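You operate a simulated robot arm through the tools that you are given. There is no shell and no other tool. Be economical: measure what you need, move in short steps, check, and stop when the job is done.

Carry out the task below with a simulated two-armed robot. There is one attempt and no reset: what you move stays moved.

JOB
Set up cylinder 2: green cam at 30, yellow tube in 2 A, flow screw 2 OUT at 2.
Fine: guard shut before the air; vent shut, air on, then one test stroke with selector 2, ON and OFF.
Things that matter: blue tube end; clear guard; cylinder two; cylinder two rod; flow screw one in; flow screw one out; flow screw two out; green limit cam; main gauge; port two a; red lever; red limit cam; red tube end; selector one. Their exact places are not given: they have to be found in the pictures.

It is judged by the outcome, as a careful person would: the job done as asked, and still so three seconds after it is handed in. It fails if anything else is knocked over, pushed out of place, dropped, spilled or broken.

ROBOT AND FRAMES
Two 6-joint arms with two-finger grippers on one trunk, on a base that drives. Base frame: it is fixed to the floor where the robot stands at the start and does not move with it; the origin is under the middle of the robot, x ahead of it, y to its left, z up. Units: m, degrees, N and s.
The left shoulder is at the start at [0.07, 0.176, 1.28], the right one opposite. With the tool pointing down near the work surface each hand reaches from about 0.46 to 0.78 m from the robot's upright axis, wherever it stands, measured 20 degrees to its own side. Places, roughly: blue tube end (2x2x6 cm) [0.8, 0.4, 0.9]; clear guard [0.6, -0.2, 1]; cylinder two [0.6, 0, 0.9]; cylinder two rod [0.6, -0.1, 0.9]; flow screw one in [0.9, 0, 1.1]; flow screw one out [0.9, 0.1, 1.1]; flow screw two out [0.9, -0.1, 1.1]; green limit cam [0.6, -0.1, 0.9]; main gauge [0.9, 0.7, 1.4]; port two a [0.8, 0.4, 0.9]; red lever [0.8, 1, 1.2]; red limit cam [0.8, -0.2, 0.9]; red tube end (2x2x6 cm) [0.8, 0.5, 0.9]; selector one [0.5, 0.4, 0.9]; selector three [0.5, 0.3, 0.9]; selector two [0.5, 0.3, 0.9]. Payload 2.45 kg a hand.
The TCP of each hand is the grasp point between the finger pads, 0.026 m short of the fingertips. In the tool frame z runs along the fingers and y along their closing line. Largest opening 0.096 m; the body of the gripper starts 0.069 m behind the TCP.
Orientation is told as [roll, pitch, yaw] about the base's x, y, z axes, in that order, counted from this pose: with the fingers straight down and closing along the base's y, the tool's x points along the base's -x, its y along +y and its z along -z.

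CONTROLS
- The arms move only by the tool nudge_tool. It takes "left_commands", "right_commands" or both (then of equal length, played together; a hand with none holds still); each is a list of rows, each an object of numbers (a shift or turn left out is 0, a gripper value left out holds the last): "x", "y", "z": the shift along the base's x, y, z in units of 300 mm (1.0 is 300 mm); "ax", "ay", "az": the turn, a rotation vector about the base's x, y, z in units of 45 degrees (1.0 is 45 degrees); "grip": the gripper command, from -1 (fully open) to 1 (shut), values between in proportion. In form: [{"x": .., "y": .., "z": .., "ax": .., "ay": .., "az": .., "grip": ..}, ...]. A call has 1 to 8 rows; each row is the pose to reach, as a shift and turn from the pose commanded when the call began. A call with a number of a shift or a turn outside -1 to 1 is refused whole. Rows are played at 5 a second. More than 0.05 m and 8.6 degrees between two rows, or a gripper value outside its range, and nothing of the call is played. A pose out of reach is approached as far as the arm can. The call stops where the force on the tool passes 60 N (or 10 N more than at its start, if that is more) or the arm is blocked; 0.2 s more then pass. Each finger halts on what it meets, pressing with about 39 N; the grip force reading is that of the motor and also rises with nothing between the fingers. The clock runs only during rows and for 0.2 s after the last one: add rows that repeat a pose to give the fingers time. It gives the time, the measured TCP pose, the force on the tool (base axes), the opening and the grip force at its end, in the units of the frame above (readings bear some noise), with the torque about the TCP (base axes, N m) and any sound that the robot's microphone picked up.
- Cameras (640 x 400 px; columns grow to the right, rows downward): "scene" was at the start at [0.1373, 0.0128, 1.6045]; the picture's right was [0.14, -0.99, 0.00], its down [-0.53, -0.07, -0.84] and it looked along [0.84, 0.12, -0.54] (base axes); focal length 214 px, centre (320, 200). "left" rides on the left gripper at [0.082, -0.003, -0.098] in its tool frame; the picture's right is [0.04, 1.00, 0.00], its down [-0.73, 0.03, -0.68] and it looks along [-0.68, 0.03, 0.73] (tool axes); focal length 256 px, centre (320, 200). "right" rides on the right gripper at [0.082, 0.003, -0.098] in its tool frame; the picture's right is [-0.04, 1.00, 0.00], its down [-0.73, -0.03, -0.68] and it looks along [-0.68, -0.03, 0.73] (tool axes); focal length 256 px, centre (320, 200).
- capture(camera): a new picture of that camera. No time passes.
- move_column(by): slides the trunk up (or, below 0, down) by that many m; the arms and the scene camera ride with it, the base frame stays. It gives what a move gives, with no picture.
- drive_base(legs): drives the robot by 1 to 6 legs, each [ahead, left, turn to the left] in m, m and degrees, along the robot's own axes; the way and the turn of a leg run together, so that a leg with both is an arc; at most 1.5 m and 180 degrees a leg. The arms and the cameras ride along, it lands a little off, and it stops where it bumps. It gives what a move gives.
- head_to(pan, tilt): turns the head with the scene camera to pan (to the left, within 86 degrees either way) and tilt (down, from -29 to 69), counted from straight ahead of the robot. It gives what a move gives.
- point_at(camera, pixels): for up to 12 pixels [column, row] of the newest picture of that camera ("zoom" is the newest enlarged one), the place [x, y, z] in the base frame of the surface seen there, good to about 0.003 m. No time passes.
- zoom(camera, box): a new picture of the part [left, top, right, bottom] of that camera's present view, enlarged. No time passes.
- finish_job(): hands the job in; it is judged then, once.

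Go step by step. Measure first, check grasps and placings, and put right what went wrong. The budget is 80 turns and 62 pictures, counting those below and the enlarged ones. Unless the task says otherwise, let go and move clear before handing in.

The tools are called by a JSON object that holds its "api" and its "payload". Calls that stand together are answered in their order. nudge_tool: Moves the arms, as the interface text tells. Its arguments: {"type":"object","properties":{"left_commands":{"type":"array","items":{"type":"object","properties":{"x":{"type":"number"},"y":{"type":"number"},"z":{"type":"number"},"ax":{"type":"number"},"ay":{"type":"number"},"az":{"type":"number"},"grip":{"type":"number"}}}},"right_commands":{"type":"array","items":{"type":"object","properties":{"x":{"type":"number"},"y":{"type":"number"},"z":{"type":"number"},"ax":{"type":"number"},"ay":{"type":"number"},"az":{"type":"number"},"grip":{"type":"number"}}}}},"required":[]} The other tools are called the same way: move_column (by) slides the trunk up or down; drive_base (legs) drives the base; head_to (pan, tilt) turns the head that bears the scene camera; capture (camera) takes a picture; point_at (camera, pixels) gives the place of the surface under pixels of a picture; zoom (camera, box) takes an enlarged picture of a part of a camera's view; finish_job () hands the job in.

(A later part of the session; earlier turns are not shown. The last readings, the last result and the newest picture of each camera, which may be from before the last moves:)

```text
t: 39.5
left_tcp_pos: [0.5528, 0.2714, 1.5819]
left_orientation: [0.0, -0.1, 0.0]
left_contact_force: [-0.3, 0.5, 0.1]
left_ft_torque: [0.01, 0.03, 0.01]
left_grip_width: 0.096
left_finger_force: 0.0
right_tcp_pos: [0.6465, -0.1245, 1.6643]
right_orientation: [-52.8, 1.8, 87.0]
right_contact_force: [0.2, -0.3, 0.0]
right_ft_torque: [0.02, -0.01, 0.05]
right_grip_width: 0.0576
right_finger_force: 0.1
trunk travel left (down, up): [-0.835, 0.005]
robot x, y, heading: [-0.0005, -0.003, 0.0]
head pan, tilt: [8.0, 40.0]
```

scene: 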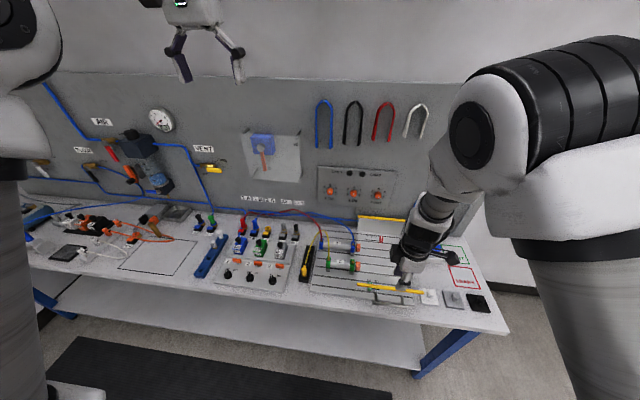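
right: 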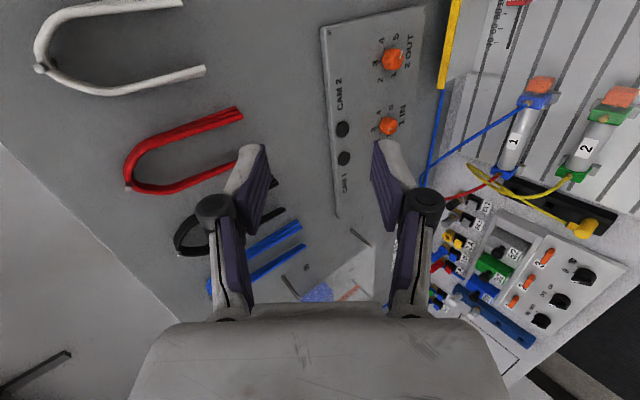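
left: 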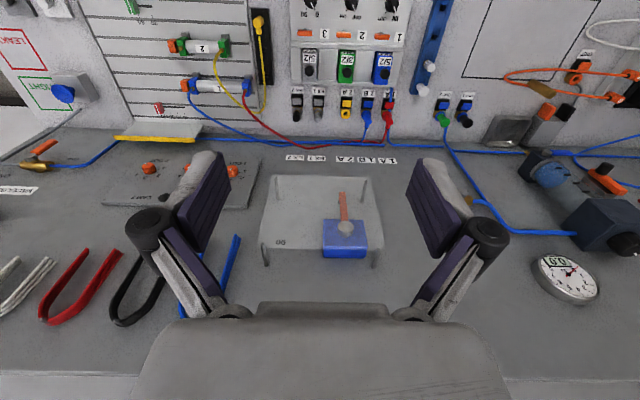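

The commanded pose follows the reached one. Now finish the pitch to 90° here (remaining ~37°).

{"api": "nudge_tool", "payload": {"right_commands": [{"ay": -0.17}, {"ay": -0.34}, {"ay": -0.51}, {"ay": -0.68}, {"ay": -0.83}]}}

```text
t: 40.7
left_tcp_pos: [0.553, 0.2729, 1.5825]
left_orientation: [-0.1, -0.2, 0.0]
left_contact_force: [-0.5, -0.2, 0.0]
left_ft_torque: [-0.02, 0.04, 0.02]
left_grip_width: 0.0961
left_finger_force: 0.0
right_tcp_pos: [0.6808, -0.1329, 1.6643]
right_orientation: [-84.6, 0.3, 83.7]
right_contact_force: [0.0, 0.3, 0.3]
right_ft_torque: [0.0, 0.01, -0.03]
right_grip_width: 0.0576
right_finger_force: 0.1
right hand out of reach, approached as far as the arm can: row 2, 3, 4, 5
trunk travel left (down, up): [-0.835, 0.005]
robot x, y, heading: [0.0026, 0.0007, -0.1]
head pan, tilt: [8.0, 40.0]
```

Nearly there (85°). Lower the column by 0.4 so this pose comes down toward the panel height, then look.

{"api": "move_column", "payload": {"by": -0.4}}

{"api": "nudge_tool", "payload": {"right_commands": [{"x": 0.05, "z": -0.05, "ay": -0.1, "az": 0.1}, {"x": 0.1, "z": -0.12, "ay": -0.13, "az": 0.14}, {"x": 0.15, "z": -0.2, "ay": -0.13, "az": 0.14}, {"x": 0.2, "z": -0.3, "ay": -0.13, "az": 0.14}, {"x": 0.25, "z": -0.4, "ay": -0.13, "az": 0.14}, {"x": 0.3, "z": -0.5, "ay": -0.13, "az": 0.14}], "left_commands": [{"z": 0.1}, {"z": 0.2}, {"z": 0.3}, {"z": 0.4}, {"z": 0.5}, {"z": 0.6}]}}

{"api": "capture", "payload": {"camera": "scene"}}

```text
t: 44.5
left_tcp_pos: [0.5549, 0.2714, 1.1819]
left_orientation: [-0.1, -0.1, 0.1]
left_contact_force: [-1.0, -1.1, 0.0]
left_ft_torque: [0.02, -0.01, -0.01]
left_grip_width: 0.096
left_finger_force: 0.0
right_tcp_pos: [0.6812, -0.1339, 1.2642]
right_orientation: [-84.6, 0.4, 83.7]
right_contact_force: [0.4, -0.6, 0.4]
right_ft_torque: [0.04, -0.01, 0.0]
right_grip_width: 0.0576
right_finger_force: 0.1
trunk travel left (down, up): [-0.435, 0.405]
robot x, y, heading: [0.001, 0.0006, 0.1]
head pan, tilt: [8.0, 40.0]
```

```text
t: 45.9
left_tcp_pos: [0.5114, 0.2714, 1.2415]
left_orientation: [0.0, -0.1, -0.1]
left_contact_force: [0.2, 0.7, -0.2]
left_ft_torque: [-0.01, 0.02, -0.01]
left_grip_width: 0.096
left_finger_force: 0.0
left hand out of reach, approached as far as the arm can: row 2, 3, 4, 5, 6
right_tcp_pos: [0.771, -0.1335, 1.1118]
right_orientation: [-90.5, 0.0, 89.9]
right_contact_force: [0.6, 0.3, -0.1]
right_ft_torque: [-0.01, -0.01, 0.01]
right_grip_width: 0.0575
right_finger_force: 0.1
right hand out of reach, approached as far as the arm can: row 1
trunk travel left (down, up): [-0.435, 0.405]
robot x, y, heading: [0.0019, 0.001, 0.0]
head pan, tilt: [8.0, 40.0]
```

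```text
35 pictures are left
```

scene: 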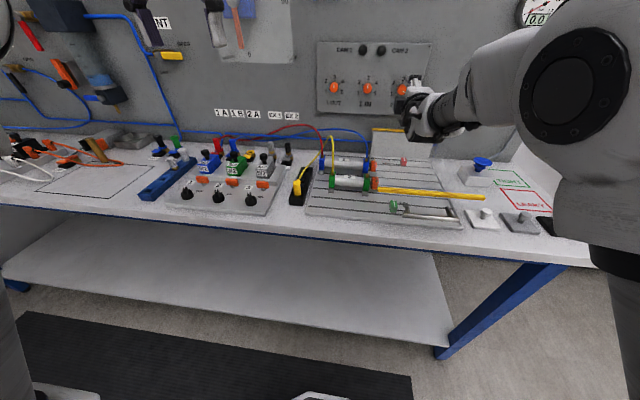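

The right hand now points forward at the screw height. A look from the right camera to centre it.

{"api": "capture", "payload": {"camera": "right"}}

{"api": "zoom", "payload": {"camera": "scene", "box": [315, 40, 435, 115]}}

```text
34 pictures are left
```

right: 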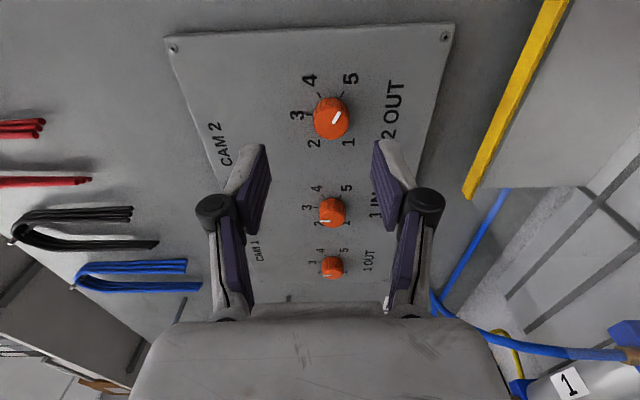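

```text
5.33 times, centred on (375, 78) of scene
```

zoom: 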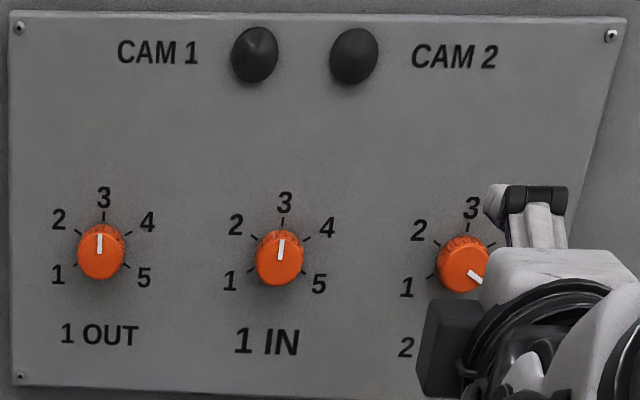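

Ticks are 60° apart (1 at −120°, 5 at +120°), so 5→2 is 180° counter-clockwise. Measure knob centre, tick points and line.

{"api": "point_at", "payload": {"camera": "right", "pixels": [[333, 119], [315, 117], [346, 132], [335, 99], [341, 111], [334, 122], [305, 120], [320, 95]]}}

{"api": "point_at", "payload": {"camera": "zoom", "pixels": [[462, 265], [435, 243], [434, 275], [471, 230], [281, 258], [101, 252]]}}

```text
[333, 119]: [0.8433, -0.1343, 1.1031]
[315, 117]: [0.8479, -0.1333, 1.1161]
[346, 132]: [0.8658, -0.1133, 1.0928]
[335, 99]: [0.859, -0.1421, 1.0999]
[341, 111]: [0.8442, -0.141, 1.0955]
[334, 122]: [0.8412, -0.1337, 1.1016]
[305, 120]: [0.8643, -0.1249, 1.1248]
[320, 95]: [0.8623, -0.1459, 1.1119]
```

```text
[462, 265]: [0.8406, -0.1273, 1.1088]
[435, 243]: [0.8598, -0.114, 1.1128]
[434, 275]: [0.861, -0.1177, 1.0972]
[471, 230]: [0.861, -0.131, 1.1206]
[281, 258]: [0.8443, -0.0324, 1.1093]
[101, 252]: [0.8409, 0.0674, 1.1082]
```

Knob centre is about (y −0.131, z 1.104). Move in and grip it.

{"api": "nudge_tool", "payload": {"right_commands": [{"x": 0.07, "y": 0.008, "z": -0.026}, {"x": 0.14, "y": 0.008, "z": -0.026}, {"x": 0.192, "y": 0.008, "z": -0.026}, {"x": 0.192, "y": 0.008, "z": -0.026, "grip": 0.3}, {"x": 0.192, "y": 0.008, "z": -0.026, "grip": 1}, {"x": 0.192, "y": 0.008, "z": -0.026}]}}

{"api": "nudge_tool", "payload": {"right_commands": [{"ax": -0.17}, {"ax": -0.34}, {"ax": -0.5}, {"ax": -0.67}, {"ax": -0.84}, {"ax": -1.0}, {"ax": -1.0}]}}

{"api": "capture", "payload": {"camera": "right"}}

```text
t: 47.3
left_tcp_pos: [0.5096, 0.2713, 1.2408]
left_orientation: [0.0, -0.2, 0.0]
left_contact_force: [-0.9, -0.6, -0.3]
left_ft_torque: [0.03, 0.02, -0.02]
left_grip_width: 0.0962
left_finger_force: 0.0
right_tcp_pos: [0.8285, -0.1316, 1.1049]
right_orientation: [-90.4, 0.2, 89.9]
right_contact_force: [-1.6, 0.5, -3.6]
right_ft_torque: [-0.1, 0.1, -0.03]
right_grip_width: 0.0249
right_finger_force: 44.7
trunk travel left (down, up): [-0.435, 0.405]
robot x, y, heading: [-0.0001, 0.0019, -0.1]
head pan, tilt: [8.0, 40.0]
```

```text
t: 48.9
left_tcp_pos: [0.5088, 0.2712, 1.2416]
left_orientation: [-0.1, -0.3, 0.0]
left_contact_force: [0.1, -0.2, -1.4]
left_ft_torque: [-0.01, -0.04, 0.03]
left_grip_width: 0.096
left_finger_force: 0.1
right_tcp_pos: [0.8289, -0.1305, 1.1047]
right_orientation: [-90.4, 45.2, 90.0]
right_contact_force: [-8.2, 3.5, -8.8]
right_ft_torque: [0.02, 0.78, 0.67]
right_grip_width: 0.0248
right_finger_force: 45.6
trunk travel left (down, up): [-0.435, 0.405]
robot x, y, heading: [-0.0007, 0.0009, -0.1]
head pan, tilt: [8.0, 40.0]
```

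```text
32 pictures are left
```

right: 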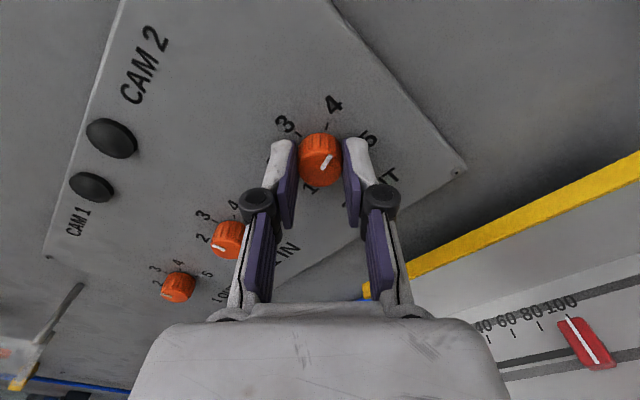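

The knob follows (line now between 4 and 5). Continue.

{"api": "nudge_tool", "payload": {"right_commands": [{"ax": -0.17}, {"ax": -0.34}, {"ax": -0.5}, {"ax": -0.67}, {"ax": -0.84}, {"ax": -1.0}, {"ax": -1.0}]}}

{"api": "nudge_tool", "payload": {"right_commands": [{"ax": -0.17}, {"ax": -0.34}, {"ax": -0.5}, {"ax": -0.67}, {"ax": -0.84}, {"ax": -1.0}, {"ax": -1.0}]}}

{"api": "capture", "payload": {"camera": "right"}}

```text
t: 50.5
left_tcp_pos: [0.509, 0.2728, 1.2401]
left_orientation: [-0.1, -0.2, 0.0]
left_contact_force: [0.4, 0.9, 0.2]
left_ft_torque: [0.01, 0.03, 0.01]
left_grip_width: 0.0958
left_finger_force: 0.0
right_tcp_pos: [0.8286, -0.1306, 1.1072]
right_orientation: [97.3, 89.9, -82.2]
right_contact_force: [-5.1, 6.4, -6.9]
right_ft_torque: [0.0, 0.91, 0.1]
right_grip_width: 0.0248
right_finger_force: 44.8
trunk travel left (down, up): [-0.435, 0.405]
robot x, y, heading: [-0.0045, 0.0021, 0.0]
head pan, tilt: [8.0, 40.0]
```

```text
t: 52.1
left_tcp_pos: [0.5095, 0.2735, 1.2401]
left_orientation: [-0.2, -0.2, 0.0]
left_contact_force: [0.1, 0.5, 0.6]
left_ft_torque: [0.02, 0.02, 0.0]
left_grip_width: 0.0958
left_finger_force: 0.1
right_tcp_pos: [0.8288, -0.1295, 1.1061]
right_orientation: [89.5, 44.8, -89.9]
right_contact_force: [-11.2, 12.6, -11.2]
right_ft_torque: [0.03, -0.13, 0.82]
right_grip_width: 0.0245
right_finger_force: 44.9
trunk travel left (down, up): [-0.435, 0.405]
robot x, y, heading: [0.0003, -0.0014, 0.1]
head pan, tilt: [8.0, 40.0]
```

```text
31 pictures are left
```

right: 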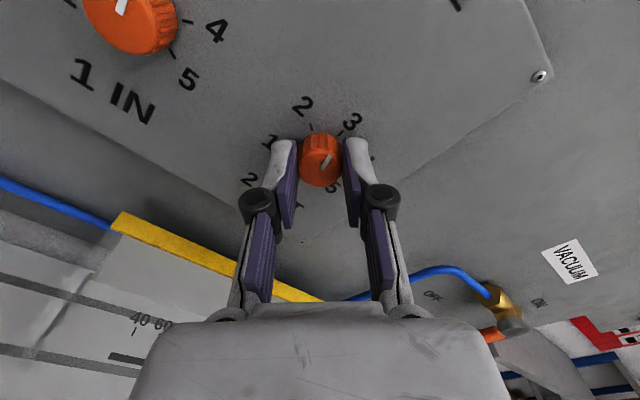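

Line is near 3; turn the last 45°, then release and check.

{"api": "nudge_tool", "payload": {"right_commands": [{"ax": -0.17}, {"ax": -0.34}, {"ax": -0.5}, {"ax": -0.67}, {"ax": -0.84}, {"ax": -1.0}, {"ax": -1.0}]}}

{"api": "zoom", "payload": {"camera": "right", "box": [240, 80, 400, 180]}}

```text
t: 53.7
left_tcp_pos: [0.5077, 0.2744, 1.2411]
left_orientation: [-0.2, -0.3, 0.0]
left_contact_force: [0.0, 0.8, -0.7]
left_ft_torque: [0.01, -0.01, 0.02]
left_grip_width: 0.0962
left_finger_force: 0.0
right_tcp_pos: [0.8291, -0.1284, 1.1061]
right_orientation: [89.5, -0.3, -89.8]
right_contact_force: [-10.5, 11.9, -13.1]
right_ft_torque: [0.02, 0.26, 0.01]
right_grip_width: 0.0245
right_finger_force: 45.0
trunk travel left (down, up): [-0.435, 0.405]
robot x, y, heading: [-0.0007, 0.0014, -0.1]
head pan, tilt: [8.0, 40.0]
```

```text
4.00 times, centred on (320, 130) of right
```

zoom: 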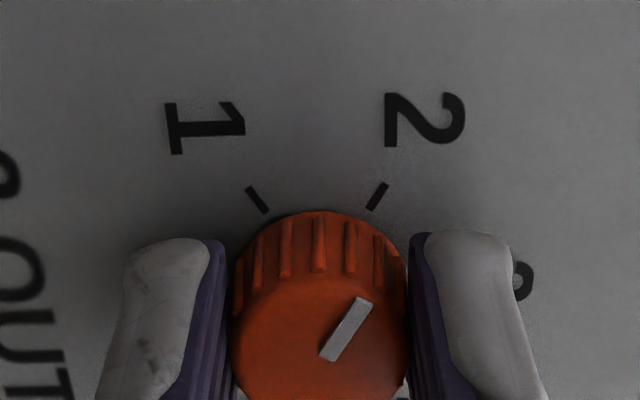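

The line is parallel to the 2 tick. Release and back off, then verify.

{"api": "nudge_tool", "payload": {"right_commands": [{"grip": 0.2}, {"grip": -0.2}, {"x": -0.12}, {"x": -0.27}, {"x": -0.27, "y": -0.15}, {"x": -0.27, "y": -0.3}]}}

{"api": "zoom", "payload": {"camera": "scene", "box": [375, 60, 435, 100]}}

```text
t: 55.1
left_tcp_pos: [0.5088, 0.2705, 1.2425]
left_orientation: [0.0, -0.3, 0.0]
left_contact_force: [0.2, 0.8, -0.3]
left_ft_torque: [0.0, -0.01, 0.01]
left_grip_width: 0.096
left_finger_force: 0.1
right_tcp_pos: [0.7591, -0.1906, 1.1181]
right_orientation: [89.1, -0.1, -93.4]
right_contact_force: [-0.6, 0.6, 0.3]
right_ft_torque: [0.01, 0.01, 0.04]
right_grip_width: 0.0575
right_finger_force: 0.0
right hand out of reach, approached as far as the arm can: row 5, 6
trunk travel left (down, up): [-0.435, 0.405]
robot x, y, heading: [0.0006, -0.0004, -0.2]
head pan, tilt: [8.0, 40.0]
```

```text
10.00 times, centred on (405, 80) of scene
```

zoom: 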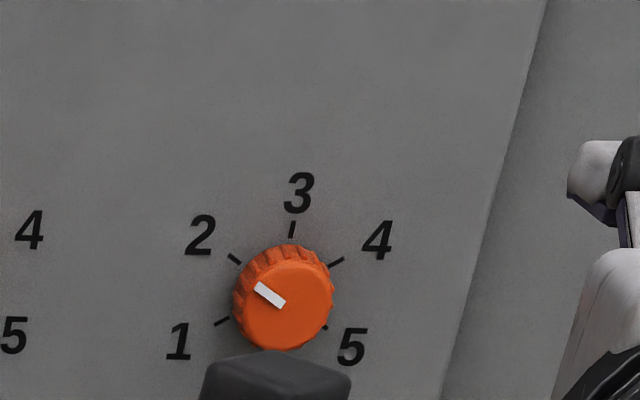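

2 OUT now points at 2 (de-skewed ≈ −62°, i.e. ~1.95). Raise the column back to working height, retract the right hand, and look at the tube holder and ports.

{"api": "nudge_tool", "payload": {"right_commands": [{"z": 0.1}, {"x": -0.1, "z": 0.2}, {"x": -0.2, "z": 0.3}, {"x": -0.3, "z": 0.4}]}}

{"api": "move_column", "payload": {"by": 0.33}}

{"api": "head_to", "payload": {"pan": 15, "tilt": 45}}

{"api": "capture", "payload": {"camera": "scene"}}

{"api": "capture", "payload": {"camera": "left"}}

```text
t: 56.1
left_tcp_pos: [0.5083, 0.2723, 1.2417]
left_orientation: [0.1, -0.4, -0.1]
left_contact_force: [-0.4, 0.3, -0.2]
left_ft_torque: [0.05, -0.01, -0.01]
left_grip_width: 0.0958
left_finger_force: 0.2
right_tcp_pos: [0.6768, -0.185, 1.2377]
right_orientation: [89.1, -0.1, -93.4]
right_contact_force: [-0.3, 0.4, 1.2]
right_ft_torque: [-0.02, 0.04, 0.01]
right_grip_width: 0.0578
right_finger_force: 0.1
right hand out of reach, approached as far as the arm can: row 4
trunk travel left (down, up): [-0.435, 0.405]
robot x, y, heading: [-0.0007, -0.0015, 0.2]
head pan, tilt: [8.0, 40.0]
```

```text
t: 59.4
left_tcp_pos: [0.5091, 0.2725, 1.5702]
left_orientation: [0.0, -0.3, 0.0]
left_contact_force: [-0.1, 0.2, -0.1]
left_ft_torque: [-0.02, -0.02, 0.01]
left_grip_width: 0.0959
left_finger_force: 0.0
right_tcp_pos: [0.679, -0.1846, 1.5645]
right_orientation: [89.1, -0.1, -93.4]
right_contact_force: [-0.7, 0.4, -0.3]
right_ft_torque: [0.04, 0.01, -0.03]
right_grip_width: 0.0575
right_finger_force: 0.0
trunk travel left (down, up): [-0.765, 0.075]
robot x, y, heading: [-0.0012, -0.0023, -0.1]
head pan, tilt: [8.0, 40.0]
```

```text
t: 60.0
left_tcp_pos: [0.5099, 0.2719, 1.5719]
left_orientation: [0.0, -0.3, 0.0]
left_contact_force: [-0.1, -0.3, 0.0]
left_ft_torque: [0.02, -0.02, 0.0]
left_grip_width: 0.0963
left_finger_force: 0.1
right_tcp_pos: [0.6785, -0.1848, 1.5644]
right_orientation: [89.1, -0.1, -93.4]
right_contact_force: [-0.1, -0.1, 0.6]
right_ft_torque: [-0.02, 0.03, 0.0]
right_grip_width: 0.0575
right_finger_force: 0.1
trunk travel left (down, up): [-0.765, 0.075]
robot x, y, heading: [0.0003, -0.0016, -0.3]
head pan, tilt: [15.0, 45.0]
```

```text
28 pictures are left
```

scene: 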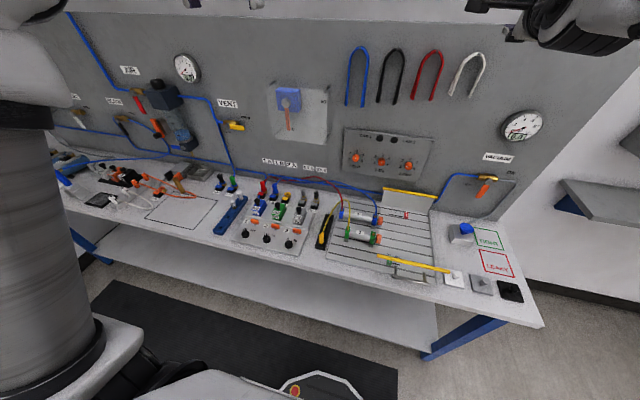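

```text
27 pictures are left
```

left: 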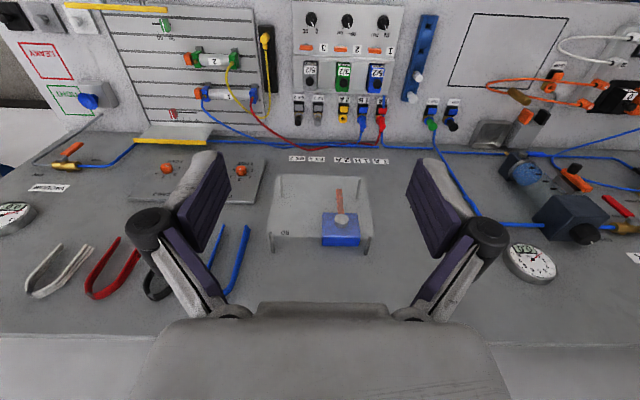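

Now zoom in on the tube holder and the ports from the scene camera, and measure.

{"api": "zoom", "payload": {"camera": "scene", "box": [240, 170, 350, 255]}}

{"api": "nudge_tool", "payload": {"left_commands": [{"x": 0.02, "y": -0.08, "z": -0.13}, {"x": 0.04, "y": -0.16, "z": -0.26}, {"x": 0.06, "y": -0.24, "z": -0.39}, {"x": 0.08, "y": -0.32, "z": -0.52}, {"x": 0.1, "y": -0.38, "z": -0.66}, {"x": 0.1, "y": -0.42, "z": -0.8}, {"x": 0.1, "y": -0.42, "z": -0.95}]}}

{"api": "capture", "payload": {"camera": "left"}}

```text
4.71 times, centred on (295, 212) of scene
```

zoom: 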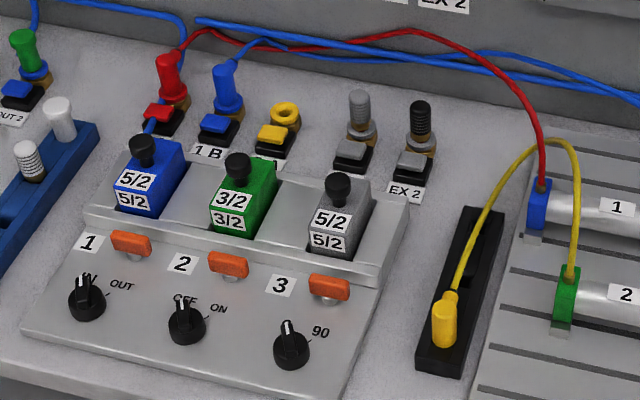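

```text
t: 61.6
left_tcp_pos: [0.5372, 0.1463, 1.2842]
left_orientation: [-0.1, -0.2, 0.0]
left_contact_force: [-0.3, -0.1, 0.1]
left_ft_torque: [0.0, 0.0, 0.01]
left_grip_width: 0.0955
left_finger_force: 0.1
right_tcp_pos: [0.6796, -0.1851, 1.5647]
right_orientation: [89.1, 0.0, -93.4]
right_contact_force: [-0.2, -0.1, -0.6]
right_ft_torque: [0.0, 0.0, 0.02]
right_grip_width: 0.0576
right_finger_force: 0.0
trunk travel left (down, up): [-0.765, 0.075]
robot x, y, heading: [-0.0014, -0.0049, -0.0]
head pan, tilt: [15.0, 45.0]
```

```text
25 pictures are left
```

left: 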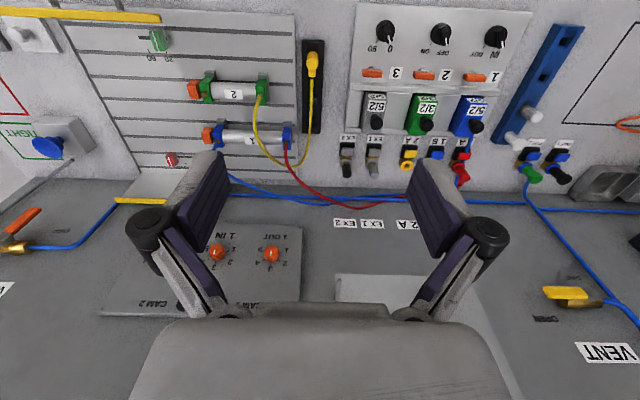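

Measure the tube end, holder, port 2A ring and the plugged 1B end (for depth/axis) in both views.

{"api": "point_at", "payload": {"camera": "zoom", "pixels": [[443, 308], [443, 330], [450, 297], [440, 345], [285, 113], [274, 111], [296, 112], [285, 125], [272, 132], [226, 75], [228, 98], [434, 368]]}}

{"api": "point_at", "payload": {"camera": "left", "pixels": [[312, 55], [312, 66], [311, 74], [408, 160], [408, 153], [434, 160], [436, 74], [435, 41], [424, 74], [305, 58], [319, 58]]}}

{"api": "zoom", "payload": {"camera": "left", "box": [290, 20, 490, 190]}}

```text
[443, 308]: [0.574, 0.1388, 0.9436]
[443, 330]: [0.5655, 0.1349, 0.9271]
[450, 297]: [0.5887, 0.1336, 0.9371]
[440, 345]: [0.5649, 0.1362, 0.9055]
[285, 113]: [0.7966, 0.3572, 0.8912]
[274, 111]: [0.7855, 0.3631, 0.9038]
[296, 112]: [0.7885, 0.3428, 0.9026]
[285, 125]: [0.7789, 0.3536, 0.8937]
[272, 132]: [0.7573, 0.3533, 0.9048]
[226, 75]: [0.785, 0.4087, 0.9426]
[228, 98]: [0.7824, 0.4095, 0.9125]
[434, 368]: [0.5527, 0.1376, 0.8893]
```

```text
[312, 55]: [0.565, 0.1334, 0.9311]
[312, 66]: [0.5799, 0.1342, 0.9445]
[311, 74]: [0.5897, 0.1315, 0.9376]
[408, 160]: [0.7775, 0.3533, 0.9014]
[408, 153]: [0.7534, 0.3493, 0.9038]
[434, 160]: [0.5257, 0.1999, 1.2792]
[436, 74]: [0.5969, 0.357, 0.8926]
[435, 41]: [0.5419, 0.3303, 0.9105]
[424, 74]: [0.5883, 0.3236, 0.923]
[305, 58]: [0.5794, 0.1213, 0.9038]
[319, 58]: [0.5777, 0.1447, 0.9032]
```

```text
2.35 times, centred on (390, 105) of left
```

zoom: 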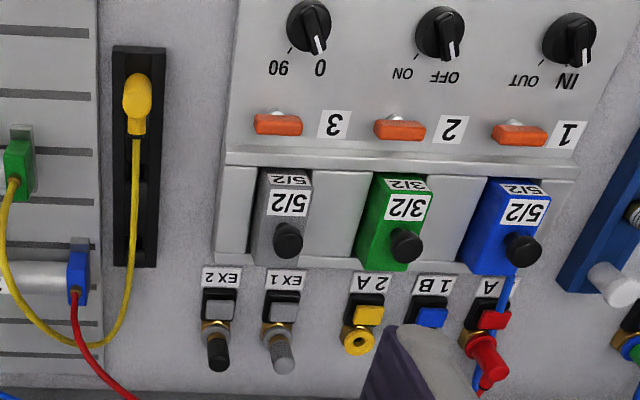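

Port 2A is vertical at about (0.788, 0.353), top z 0.903; the tube end stands at (0.573, 0.135), top 0.945. 2A is beyond the left hand's reach from here, so I check the clearance between base and bench before driving closer.

{"api": "point_at", "payload": {"camera": "scene", "pixels": [[320, 374], [295, 390], [345, 385], [320, 268], [300, 345], [250, 335], [330, 392], [150, 300]]}}

```text
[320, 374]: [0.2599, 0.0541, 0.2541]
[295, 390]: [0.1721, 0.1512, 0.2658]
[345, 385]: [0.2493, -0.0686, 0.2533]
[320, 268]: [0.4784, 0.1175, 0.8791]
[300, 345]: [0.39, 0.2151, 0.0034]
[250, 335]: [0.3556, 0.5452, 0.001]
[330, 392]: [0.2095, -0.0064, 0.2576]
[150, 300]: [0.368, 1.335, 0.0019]
```

The base front is at x 0.26 and the bench edge at 0.455, so there's room. Drive 0.08 ahead and 0.15 left.

{"api": "drive_base", "payload": {"legs": [[0.08, 0.15, 0]]}}

```text
t: 63.1
left_tcp_pos: [0.6159, 0.2953, 1.2875]
left_orientation: [0.0, -0.4, 0.0]
left_contact_force: [-0.3, -1.1, 0.4]
left_ft_torque: [0.04, -0.02, -0.02]
left_grip_width: 0.0961
left_finger_force: 0.2
right_tcp_pos: [0.7576, -0.0358, 1.5656]
right_orientation: [89.2, 0.1, -93.4]
right_contact_force: [-0.3, -0.5, 0.7]
right_ft_torque: [-0.01, -0.01, 0.03]
right_grip_width: 0.0577
right_finger_force: 0.0
trunk travel left (down, up): [-0.765, 0.075]
robot x, y, heading: [0.0825, 0.1556, 0.1]
head pan, tilt: [15.0, 45.0]
```

Bring the left hand above the tube end, opening 50 mm.

{"api": "nudge_tool", "payload": {"left_commands": [{"x": -0.02, "y": -0.08, "z": -0.1, "grip": 0.0}, {"x": -0.05, "y": -0.16, "z": -0.2}, {"x": -0.07, "y": -0.24, "z": -0.31}, {"x": -0.09, "y": -0.32, "z": -0.43}, {"x": -0.11, "y": -0.4, "z": -0.55}, {"x": -0.13, "y": -0.48, "z": -0.68}, {"x": -0.143, "y": -0.535, "z": -0.81}, {"x": -0.143, "y": -0.535, "z": -0.89}]}}

{"api": "capture", "payload": {"camera": "left"}}

```text
t: 64.9
left_tcp_pos: [0.6553, 0.2446, 1.0118]
left_orientation: [-1.0, -0.2, 1.0]
left_contact_force: [0.2, -0.2, 0.3]
left_ft_torque: [0.0, 0.01, -0.04]
left_grip_width: 0.0479
left_finger_force: 0.0
left hand out of reach, approached as far as the arm can: row 2, 3, 4, 5, 6, 7, 8
right_tcp_pos: [0.7598, -0.0331, 1.5652]
right_orientation: [89.0, -0.2, -93.4]
right_contact_force: [0.0, 1.1, 0.2]
right_ft_torque: [-0.06, -0.02, -0.02]
right_grip_width: 0.0574
right_finger_force: 0.0
trunk travel left (down, up): [-0.765, 0.075]
robot x, y, heading: [0.079, 0.1549, 0.2]
head pan, tilt: [15.0, 45.0]
```

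```text
23 pictures are left
```

left: 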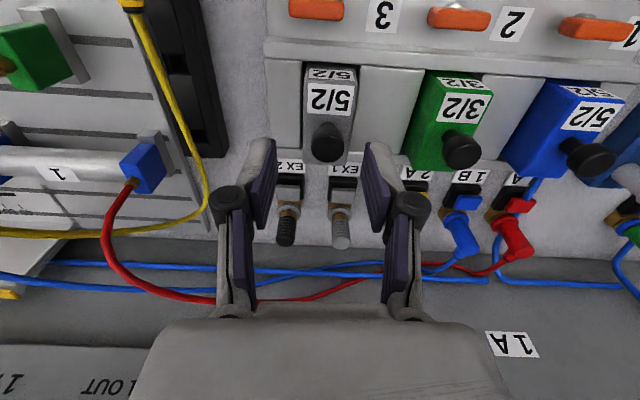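

The left shoulder can't swing far enough inward from here. Raise the hand and shift the base back right to about (0.10, 0.0), from which both spots are in range.

{"api": "nudge_tool", "payload": {"left_commands": [{"z": 0.15}, {"z": 0.3}, {"z": 0.45}, {"z": 0.6}]}}

{"api": "drive_base", "payload": {"legs": [[0.02, -0.155, 0]]}}

```text
t: 65.6
left_tcp_pos: [0.6104, 0.2513, 1.0304]
left_orientation: [-1.5, 10.8, 1.4]
left_contact_force: [0.1, 0.8, 0.2]
left_ft_torque: [-0.01, -0.02, -0.02]
left_grip_width: 0.048
left_finger_force: 0.0
left hand out of reach, approached as far as the arm can: row 1, 2, 3
right_tcp_pos: [0.7598, -0.0325, 1.5664]
right_orientation: [89.1, -0.1, -93.4]
right_contact_force: [0.4, -0.1, 0.2]
right_ft_torque: [-0.02, 0.0, -0.01]
right_grip_width: 0.0576
right_finger_force: 0.1
trunk travel left (down, up): [-0.765, 0.075]
robot x, y, heading: [0.0857, 0.1534, 0.2]
head pan, tilt: [15.0, 45.0]
stopped in row 3 (left hand): the arm was blocked; the commanded pose is now the measured one
```

```text
t: 67.0
left_tcp_pos: [0.6294, 0.0996, 1.0312]
left_orientation: [-1.5, 10.7, 1.6]
left_contact_force: [-0.1, 0.4, 0.3]
left_ft_torque: [-0.03, -0.02, -0.01]
left_grip_width: 0.048
left_finger_force: 0.0
right_tcp_pos: [0.7803, -0.1839, 1.5656]
right_orientation: [89.1, -0.2, -93.3]
right_contact_force: [-0.4, 0.5, -0.1]
right_ft_torque: [-0.02, -0.02, -0.03]
right_grip_width: 0.0579
right_finger_force: 0.0
trunk travel left (down, up): [-0.765, 0.075]
robot x, y, heading: [0.1009, -0.0013, 0.1]
head pan, tilt: [15.0, 45.0]
```

The raise was blocked early and the drive ran with the hand at z 1.03; check whether anything was touched.

{"api": "capture", "payload": {"camera": "left"}}

{"api": "capture", "payload": {"camera": "scene"}}

```text
22 pictures are left
```

left: 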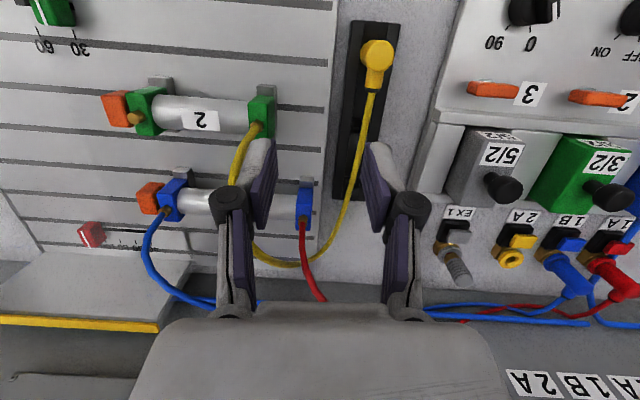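

```text
21 pictures are left
```

scene: 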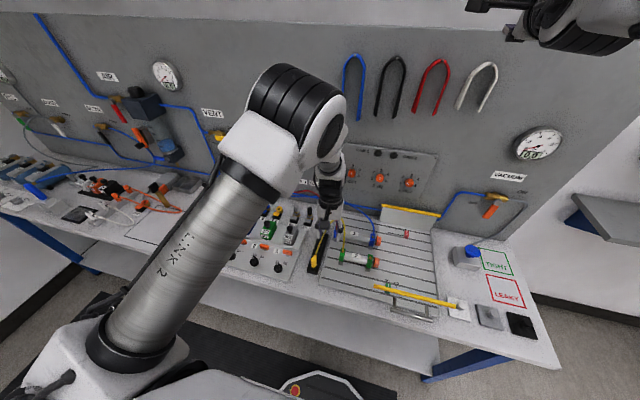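

All looks intact. Raise 0.08 m, level the tool, move over the tube end.

{"api": "nudge_tool", "payload": {"left_commands": [{"z": 0.13, "ay": -0.08}, {"z": 0.27, "ay": -0.16, "ax": 0.03, "az": -0.03}, {"z": 0.27, "x": -0.09, "y": 0.06, "ay": -0.24, "ax": 0.03, "az": -0.03}, {"z": 0.2, "x": -0.19, "y": 0.118, "ay": -0.24, "ax": 0.03, "az": -0.03}, {"z": 0.07, "x": -0.19, "y": 0.118, "ay": -0.24, "ax": 0.03, "az": -0.03}]}}

{"api": "capture", "payload": {"camera": "left"}}

```text
t: 67.8
left_tcp_pos: [0.5816, 0.1223, 1.0346]
left_orientation: [-2.7, 12.1, 2.4]
left_contact_force: [-0.2, 0.0, 0.0]
left_ft_torque: [0.02, 0.01, 0.02]
left_grip_width: 0.0483
left_finger_force: 0.0
left hand out of reach, approached as far as the arm can: row 2, 3
right_tcp_pos: [0.78, -0.187, 1.5651]
right_orientation: [89.1, 0.0, -93.2]
right_contact_force: [-0.5, -0.2, -0.1]
right_ft_torque: [0.01, 0.05, 0.02]
right_grip_width: 0.0577
right_finger_force: 0.0
trunk travel left (down, up): [-0.765, 0.075]
robot x, y, heading: [0.099, -0.0023, 0.4]
head pan, tilt: [15.0, 45.0]
stopped in row 3 (left hand): the arm was blocked; the commanded pose is now the measured one
```

```text
20 pictures are left
```

left: 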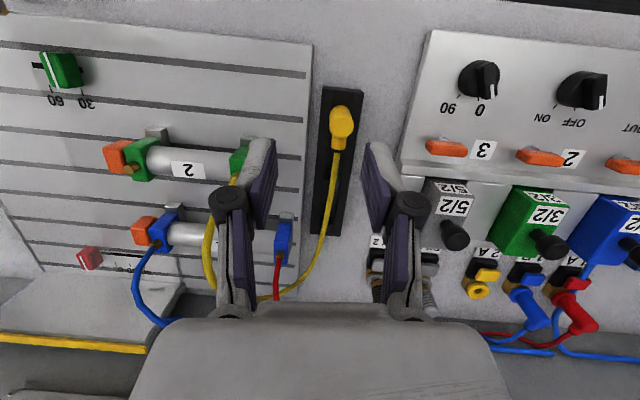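

The arm is near a joint limit; I'll move outward (+x, +y) first to free it and level the tool.

{"api": "nudge_tool", "payload": {"left_commands": [{"x": 0.05, "y": 0.12}, {"x": 0.1, "y": 0.25, "ay": -0.05}, {"x": 0.15, "y": 0.38, "ay": -0.1}, {"x": 0.2, "y": 0.5, "ay": -0.16, "ax": 0.06, "az": -0.05, "z": 0.05}, {"x": 0.2, "y": 0.5, "ay": -0.27, "ax": 0.06, "az": -0.05, "z": 0.12}]}}

```text
t: 69.0
left_tcp_pos: [0.64, 0.2698, 1.0737]
left_orientation: [0.2, -0.4, 0.1]
left_contact_force: [-0.5, -0.5, 0.3]
left_ft_torque: [0.02, -0.03, 0.02]
left_grip_width: 0.0479
left_finger_force: 0.0
right_tcp_pos: [0.7773, -0.1874, 1.5659]
right_orientation: [89.1, -0.1, -93.1]
right_contact_force: [-0.3, 0.4, -0.4]
right_ft_torque: [-0.02, 0.02, 0.0]
right_grip_width: 0.0577
right_finger_force: 0.0
trunk travel left (down, up): [-0.765, 0.075]
robot x, y, heading: [0.0997, -0.0054, 0.3]
head pan, tilt: [15.0, 45.0]
```

Free now. Come in to above the tube end.

{"api": "nudge_tool", "payload": {"left_commands": [{"x": -0.04, "y": -0.12, "z": -0.03}, {"x": -0.09, "y": -0.24, "z": -0.08}, {"x": -0.15, "y": -0.35, "z": -0.13}, {"x": -0.215, "y": -0.45, "z": -0.18}]}}

```text
t: 70.0
left_tcp_pos: [0.5802, 0.1436, 1.0197]
left_orientation: [-2.2, 0.0, 2.5]
left_contact_force: [1.1, -0.4, 0.5]
left_ft_torque: [0.02, -0.01, 0.03]
left_grip_width: 0.048
left_finger_force: 0.0
right_tcp_pos: [0.78, -0.1887, 1.5652]
right_orientation: [89.1, 0.0, -93.2]
right_contact_force: [-0.5, -0.1, 0.5]
right_ft_torque: [0.0, -0.01, 0.01]
right_grip_width: 0.0577
right_finger_force: 0.1
trunk travel left (down, up): [-0.765, 0.075]
robot x, y, heading: [0.1004, -0.0036, 0.3]
head pan, tilt: [15.0, 45.0]
```

Almost in place but at the inward limit; shift the base 3 cm right to get margin.

{"api": "drive_base", "payload": {"legs": [[0.01, -0.035, 0]]}}

{"api": "nudge_tool", "payload": {"left_commands": [{"x": -0.03, "y": 0.04, "ax": 0.05, "az": -0.055}, {"x": -0.05, "y": 0.085, "z": -0.1, "ax": 0.05, "az": -0.055}]}}

{"api": "capture", "payload": {"camera": "left"}}

```text
t: 70.9
left_tcp_pos: [0.5875, 0.1158, 1.0192]
left_orientation: [-2.6, 0.1, 2.5]
left_contact_force: [-0.6, 0.7, -0.3]
left_ft_torque: [-0.1, 0.0, 0.05]
left_grip_width: 0.0483
left_finger_force: 0.2
right_tcp_pos: [0.7869, -0.2101, 1.5688]
right_orientation: [89.3, -0.4, -93.2]
right_contact_force: [0.0, 1.3, 0.5]
right_ft_torque: [-0.01, 0.0, -0.12]
right_grip_width: 0.0577
right_finger_force: 0.1
trunk travel left (down, up): [-0.765, 0.075]
robot x, y, heading: [0.1084, -0.0393, 0.4]
head pan, tilt: [15.0, 45.0]
```

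```text
t: 71.5
left_tcp_pos: [0.5724, 0.1384, 0.9891]
left_orientation: [-0.1, -0.1, 0.0]
left_contact_force: [0.1, -0.1, -0.1]
left_ft_torque: [-0.03, -0.01, 0.0]
left_grip_width: 0.0478
left_finger_force: 0.1
right_tcp_pos: [0.7892, -0.2146, 1.5671]
right_orientation: [89.3, -0.4, -93.2]
right_contact_force: [-0.3, 1.0, 0.1]
right_ft_torque: [-0.01, 0.0, -0.07]
right_grip_width: 0.0576
right_finger_force: 0.1
trunk travel left (down, up): [-0.765, 0.075]
robot x, y, heading: [0.1092, -0.0357, 0.3]
head pan, tilt: [15.0, 45.0]
```

```text
19 pictures are left
```

left: 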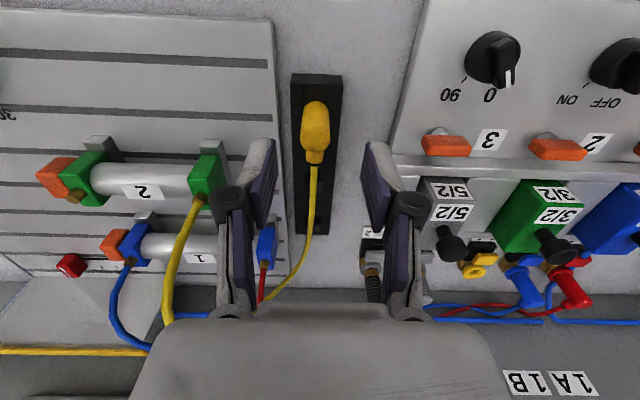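

Aligned (plug at column 316). Descend to z 0.933 and grip.

{"api": "nudge_tool", "payload": {"left_commands": [{"y": -0.007, "z": -0.1}, {"y": -0.007, "z": -0.187}, {"y": -0.007, "z": -0.187, "grip": 1}, {"y": -0.007, "z": -0.187}, {"y": -0.007, "z": -0.187}]}}

{"api": "nudge_tool", "payload": {"left_commands": [{"z": 0.07}, {"z": 0.14}, {"z": 0.25}, {"z": 0.36}]}}

{"api": "capture", "payload": {"camera": "left"}}

```text
t: 72.7
left_tcp_pos: [0.5723, 0.1338, 0.934]
left_orientation: [0.0, 0.0, 0.0]
left_contact_force: [-0.1, 2.8, -1.0]
left_ft_torque: [0.1, 0.0, 0.0]
left_grip_width: 0.0185
left_finger_force: 39.4
right_tcp_pos: [0.7898, -0.2214, 1.5658]
right_orientation: [89.1, -0.3, -93.2]
right_contact_force: [-0.7, -0.7, -0.3]
right_ft_torque: [0.01, 0.02, 0.02]
right_grip_width: 0.0577
right_finger_force: 0.0
trunk travel left (down, up): [-0.765, 0.075]
robot x, y, heading: [0.1088, -0.0375, -0.0]
head pan, tilt: [15.0, 45.0]
```

```text
t: 73.7
left_tcp_pos: [0.5742, 0.131, 1.04]
left_orientation: [0.0, 0.1, 0.2]
left_contact_force: [-0.5, -0.7, 0.3]
left_ft_torque: [-0.04, -0.03, -0.01]
left_grip_width: 0.0183
left_finger_force: 38.7
right_tcp_pos: [0.7871, -0.2212, 1.5671]
right_orientation: [89.2, -0.1, -93.2]
right_contact_force: [0.5, -0.1, 0.3]
right_ft_torque: [0.0, -0.02, 0.02]
right_grip_width: 0.0576
right_finger_force: 0.0
trunk travel left (down, up): [-0.765, 0.075]
robot x, y, heading: [0.1095, -0.0362, 0.4]
head pan, tilt: [15.0, 45.0]
```

```text
18 pictures are left
```

left: 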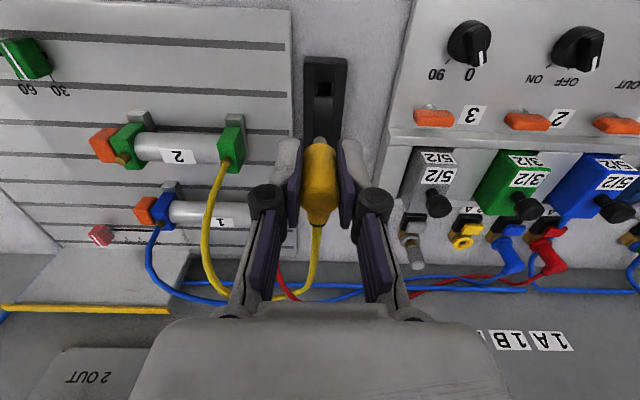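

The tube end is held. Measure its tip relative to the TCP, and the port 2A ring from this view.

{"api": "point_at", "payload": {"camera": "left", "pixels": [[319, 139], [320, 150], [320, 165], [320, 185], [320, 215], [463, 243], [456, 244], [470, 243], [463, 236], [466, 228]]}}

{"api": "zoom", "payload": {"camera": "left", "box": [380, 190, 560, 290]}}

```text
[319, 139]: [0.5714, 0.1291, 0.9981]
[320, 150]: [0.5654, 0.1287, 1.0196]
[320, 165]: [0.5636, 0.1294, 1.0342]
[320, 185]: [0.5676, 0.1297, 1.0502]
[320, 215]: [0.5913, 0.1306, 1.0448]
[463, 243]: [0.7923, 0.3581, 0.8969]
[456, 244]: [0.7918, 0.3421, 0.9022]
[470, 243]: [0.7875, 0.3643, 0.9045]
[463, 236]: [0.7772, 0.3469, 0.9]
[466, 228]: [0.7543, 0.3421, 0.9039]
```

```text
3.56 times, centred on (470, 240) of left
```

zoom: 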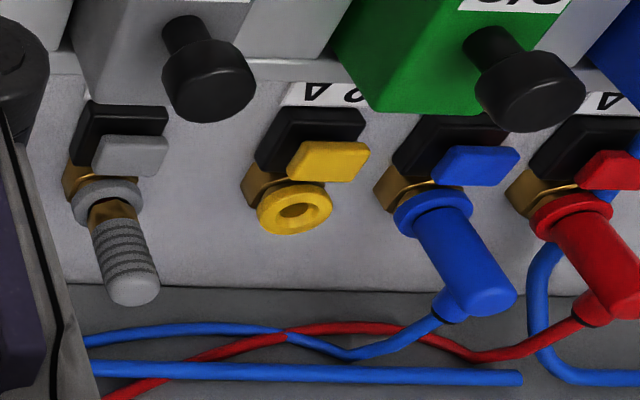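

{"api": "point_at", "payload": {"camera": "zoom", "pixels": [[297, 211], [266, 215], [326, 203], [312, 190], [280, 228], [300, 226], [415, 212], [462, 208], [440, 250], [480, 295], [465, 250], [505, 290]]}}

```text
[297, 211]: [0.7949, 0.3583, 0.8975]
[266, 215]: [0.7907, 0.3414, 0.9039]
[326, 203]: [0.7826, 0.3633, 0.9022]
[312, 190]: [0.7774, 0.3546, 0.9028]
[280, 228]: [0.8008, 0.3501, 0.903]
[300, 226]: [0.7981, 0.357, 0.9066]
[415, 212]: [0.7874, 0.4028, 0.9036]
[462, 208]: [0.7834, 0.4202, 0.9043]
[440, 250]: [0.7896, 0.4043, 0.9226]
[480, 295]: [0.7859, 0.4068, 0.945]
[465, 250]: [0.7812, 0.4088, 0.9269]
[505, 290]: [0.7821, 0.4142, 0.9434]
```

Port centre ≈ (0.789, 0.3525), ring top 0.903; the plug tip is ~43 mm under the TCP and centred. Carry it over at z 1.08 to above the port.

{"api": "nudge_tool", "payload": {"left_commands": [{"z": 0.13}, {"x": 0.11, "y": 0.113, "z": 0.13}, {"x": 0.22, "y": 0.226, "z": 0.13}, {"x": 0.33, "y": 0.34, "z": 0.13}, {"x": 0.44, "y": 0.453, "z": 0.13}, {"x": 0.55, "y": 0.566, "z": 0.1}, {"x": 0.65, "y": 0.67, "z": 0.06}, {"x": 0.717, "y": 0.738, "z": -0.03}]}}

{"api": "capture", "payload": {"camera": "left"}}

```text
t: 75.3
left_tcp_pos: [0.7581, 0.3357, 1.0601]
left_orientation: [0.0, 0.3, -0.1]
left_contact_force: [0.2, -0.4, -0.3]
left_ft_torque: [-0.01, -0.07, 0.01]
left_grip_width: 0.0185
left_finger_force: 39.2
right_tcp_pos: [0.7836, -0.2224, 1.5671]
right_orientation: [89.3, 0.0, -93.0]
right_contact_force: [-0.5, 0.7, 0.4]
right_ft_torque: [-0.02, 0.02, 0.03]
right_grip_width: 0.0577
right_finger_force: 0.1
trunk travel left (down, up): [-0.765, 0.075]
robot x, y, heading: [0.1065, -0.0374, 0.3]
head pan, tilt: [15.0, 45.0]
stopped in row 8 (left hand): the force on the tool passed its limit at 111 N (the readings are from after the stop); the commanded pose is now the measured one
```

```text
16 pictures are left
```

left: 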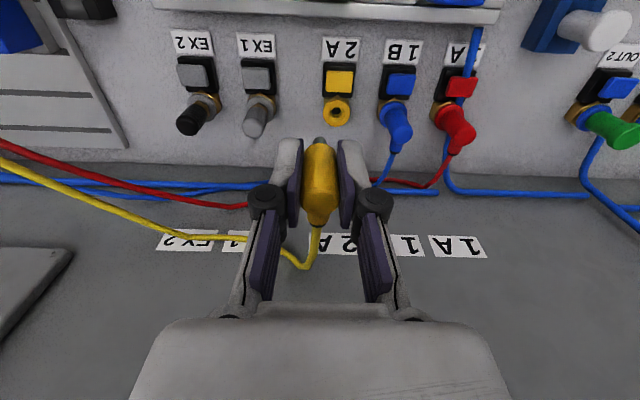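

A hard touch (111 N) stopped it at (0.758, 0.336, 1.06). See what the hand met.

{"api": "capture", "payload": {"camera": "scene"}}

{"api": "zoom", "payload": {"camera": "scene", "box": [190, 60, 370, 240]}}

```text
15 pictures are left
```

scene: 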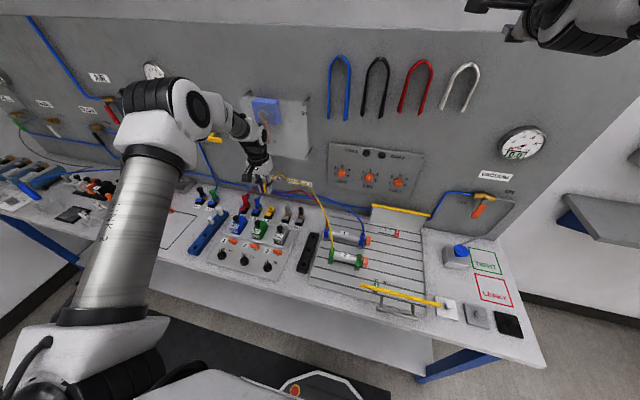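

```text
2.22 times, centred on (280, 150) of scene
```

zoom: 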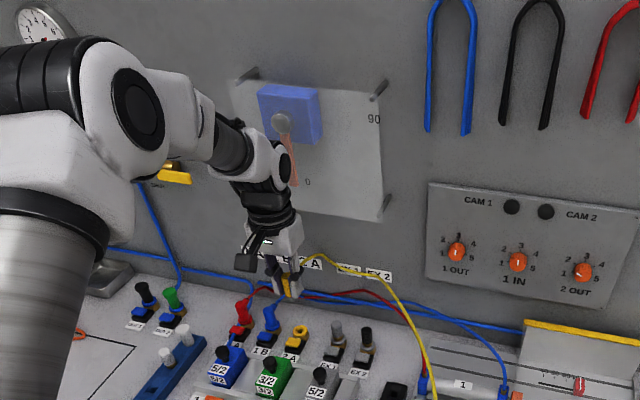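

A clear plate stands off the panel in front of the blue box, and the wrist met it. Measure the plate's extent.

{"api": "point_at", "payload": {"camera": "zoom", "pixels": [[380, 85], [374, 96], [386, 204], [250, 72], [340, 120], [345, 200], [306, 208], [376, 219], [378, 150], [300, 120], [268, 190], [278, 222]]}}

```text
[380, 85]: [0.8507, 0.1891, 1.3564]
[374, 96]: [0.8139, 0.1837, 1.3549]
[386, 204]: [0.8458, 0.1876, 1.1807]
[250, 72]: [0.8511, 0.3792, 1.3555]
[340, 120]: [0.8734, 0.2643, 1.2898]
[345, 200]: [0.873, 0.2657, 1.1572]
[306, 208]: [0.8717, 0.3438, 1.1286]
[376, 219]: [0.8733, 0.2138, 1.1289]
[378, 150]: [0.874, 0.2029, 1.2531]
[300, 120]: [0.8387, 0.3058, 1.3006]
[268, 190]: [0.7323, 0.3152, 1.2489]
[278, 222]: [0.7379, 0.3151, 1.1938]
```

The clear plate is at x≈0.81, z≥1.17, so the upright wrist can't get over 2A. I'll take the plug back to its holder and regrip it with the tool leaned back 15°, leaving the plug vertical.

{"api": "nudge_tool", "payload": {"left_commands": [{"x": -0.1, "y": -0.1, "z": 0.03}, {"x": -0.2, "y": -0.21, "z": 0.05}, {"x": -0.3, "y": -0.32, "z": 0.05}, {"x": -0.4, "y": -0.43, "z": 0.05}, {"x": -0.5, "y": -0.54, "z": 0.05}, {"x": -0.6, "y": -0.65, "z": 0.0}, {"x": -0.619, "y": -0.674, "z": -0.13}, {"x": -0.619, "y": -0.674, "z": -0.16}]}}

{"api": "capture", "payload": {"camera": "left"}}

```text
t: 77.1
left_tcp_pos: [0.5776, 0.1351, 1.0078]
left_orientation: [-0.1, 0.6, -0.2]
left_contact_force: [-0.6, -0.4, -1.2]
left_ft_torque: [0.0, 0.01, 0.0]
left_grip_width: 0.0183
left_finger_force: 39.1
right_tcp_pos: [0.79, -0.2196, 1.5644]
right_orientation: [89.1, -0.2, -93.1]
right_contact_force: [-0.5, 0.6, -0.3]
right_ft_torque: [-0.02, 0.01, -0.02]
right_grip_width: 0.0578
right_finger_force: 0.1
trunk travel left (down, up): [-0.765, 0.075]
robot x, y, heading: [0.1092, -0.0388, 0.4]
head pan, tilt: [15.0, 45.0]
```

```text
13 pictures are left
```

left: 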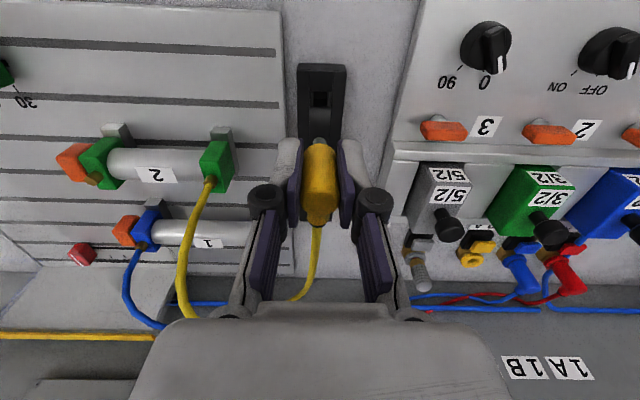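

Measure the holder hole and plug tip before putting it in.

{"api": "point_at", "payload": {"camera": "left", "pixels": [[320, 97], [310, 97], [331, 97], [320, 90], [320, 107], [319, 140], [319, 160], [305, 75], [341, 75]]}}

```text
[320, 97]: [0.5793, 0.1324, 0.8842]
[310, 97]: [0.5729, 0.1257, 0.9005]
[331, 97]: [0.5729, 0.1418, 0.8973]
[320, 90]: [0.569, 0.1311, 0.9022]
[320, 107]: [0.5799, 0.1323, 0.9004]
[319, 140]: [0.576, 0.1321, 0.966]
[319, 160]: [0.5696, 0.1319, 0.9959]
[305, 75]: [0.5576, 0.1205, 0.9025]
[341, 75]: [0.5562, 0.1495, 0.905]
```

Hole centre (0.5745, 0.1335); tip at about (0.579, 0.132). Correct and insert, stopping on force.

{"api": "nudge_tool", "payload": {"left_commands": [{"x": -0.015, "y": 0.005, "z": -0.08}, {"x": -0.015, "y": 0.005, "z": -0.13}, {"x": -0.015, "y": 0.005, "z": -0.17}, {"x": -0.015, "y": 0.005, "z": -0.21}, {"x": -0.015, "y": 0.005, "z": -0.247}]}}

```text
t: 78.3
left_tcp_pos: [0.5738, 0.1367, 0.9337]
left_orientation: [-0.1, 0.7, -0.1]
left_contact_force: [-0.4, -1.7, -0.9]
left_ft_torque: [-0.08, 0.01, -0.01]
left_grip_width: 0.0181
left_finger_force: 38.6
right_tcp_pos: [0.7915, -0.2199, 1.5634]
right_orientation: [89.0, -0.1, -93.1]
right_contact_force: [-0.9, -0.1, 0.2]
right_ft_torque: [-0.02, -0.01, 0.0]
right_grip_width: 0.0572
right_finger_force: 0.1
trunk travel left (down, up): [-0.765, 0.075]
robot x, y, heading: [0.1093, -0.0404, 0.1]
head pan, tilt: [15.0, 45.0]
```

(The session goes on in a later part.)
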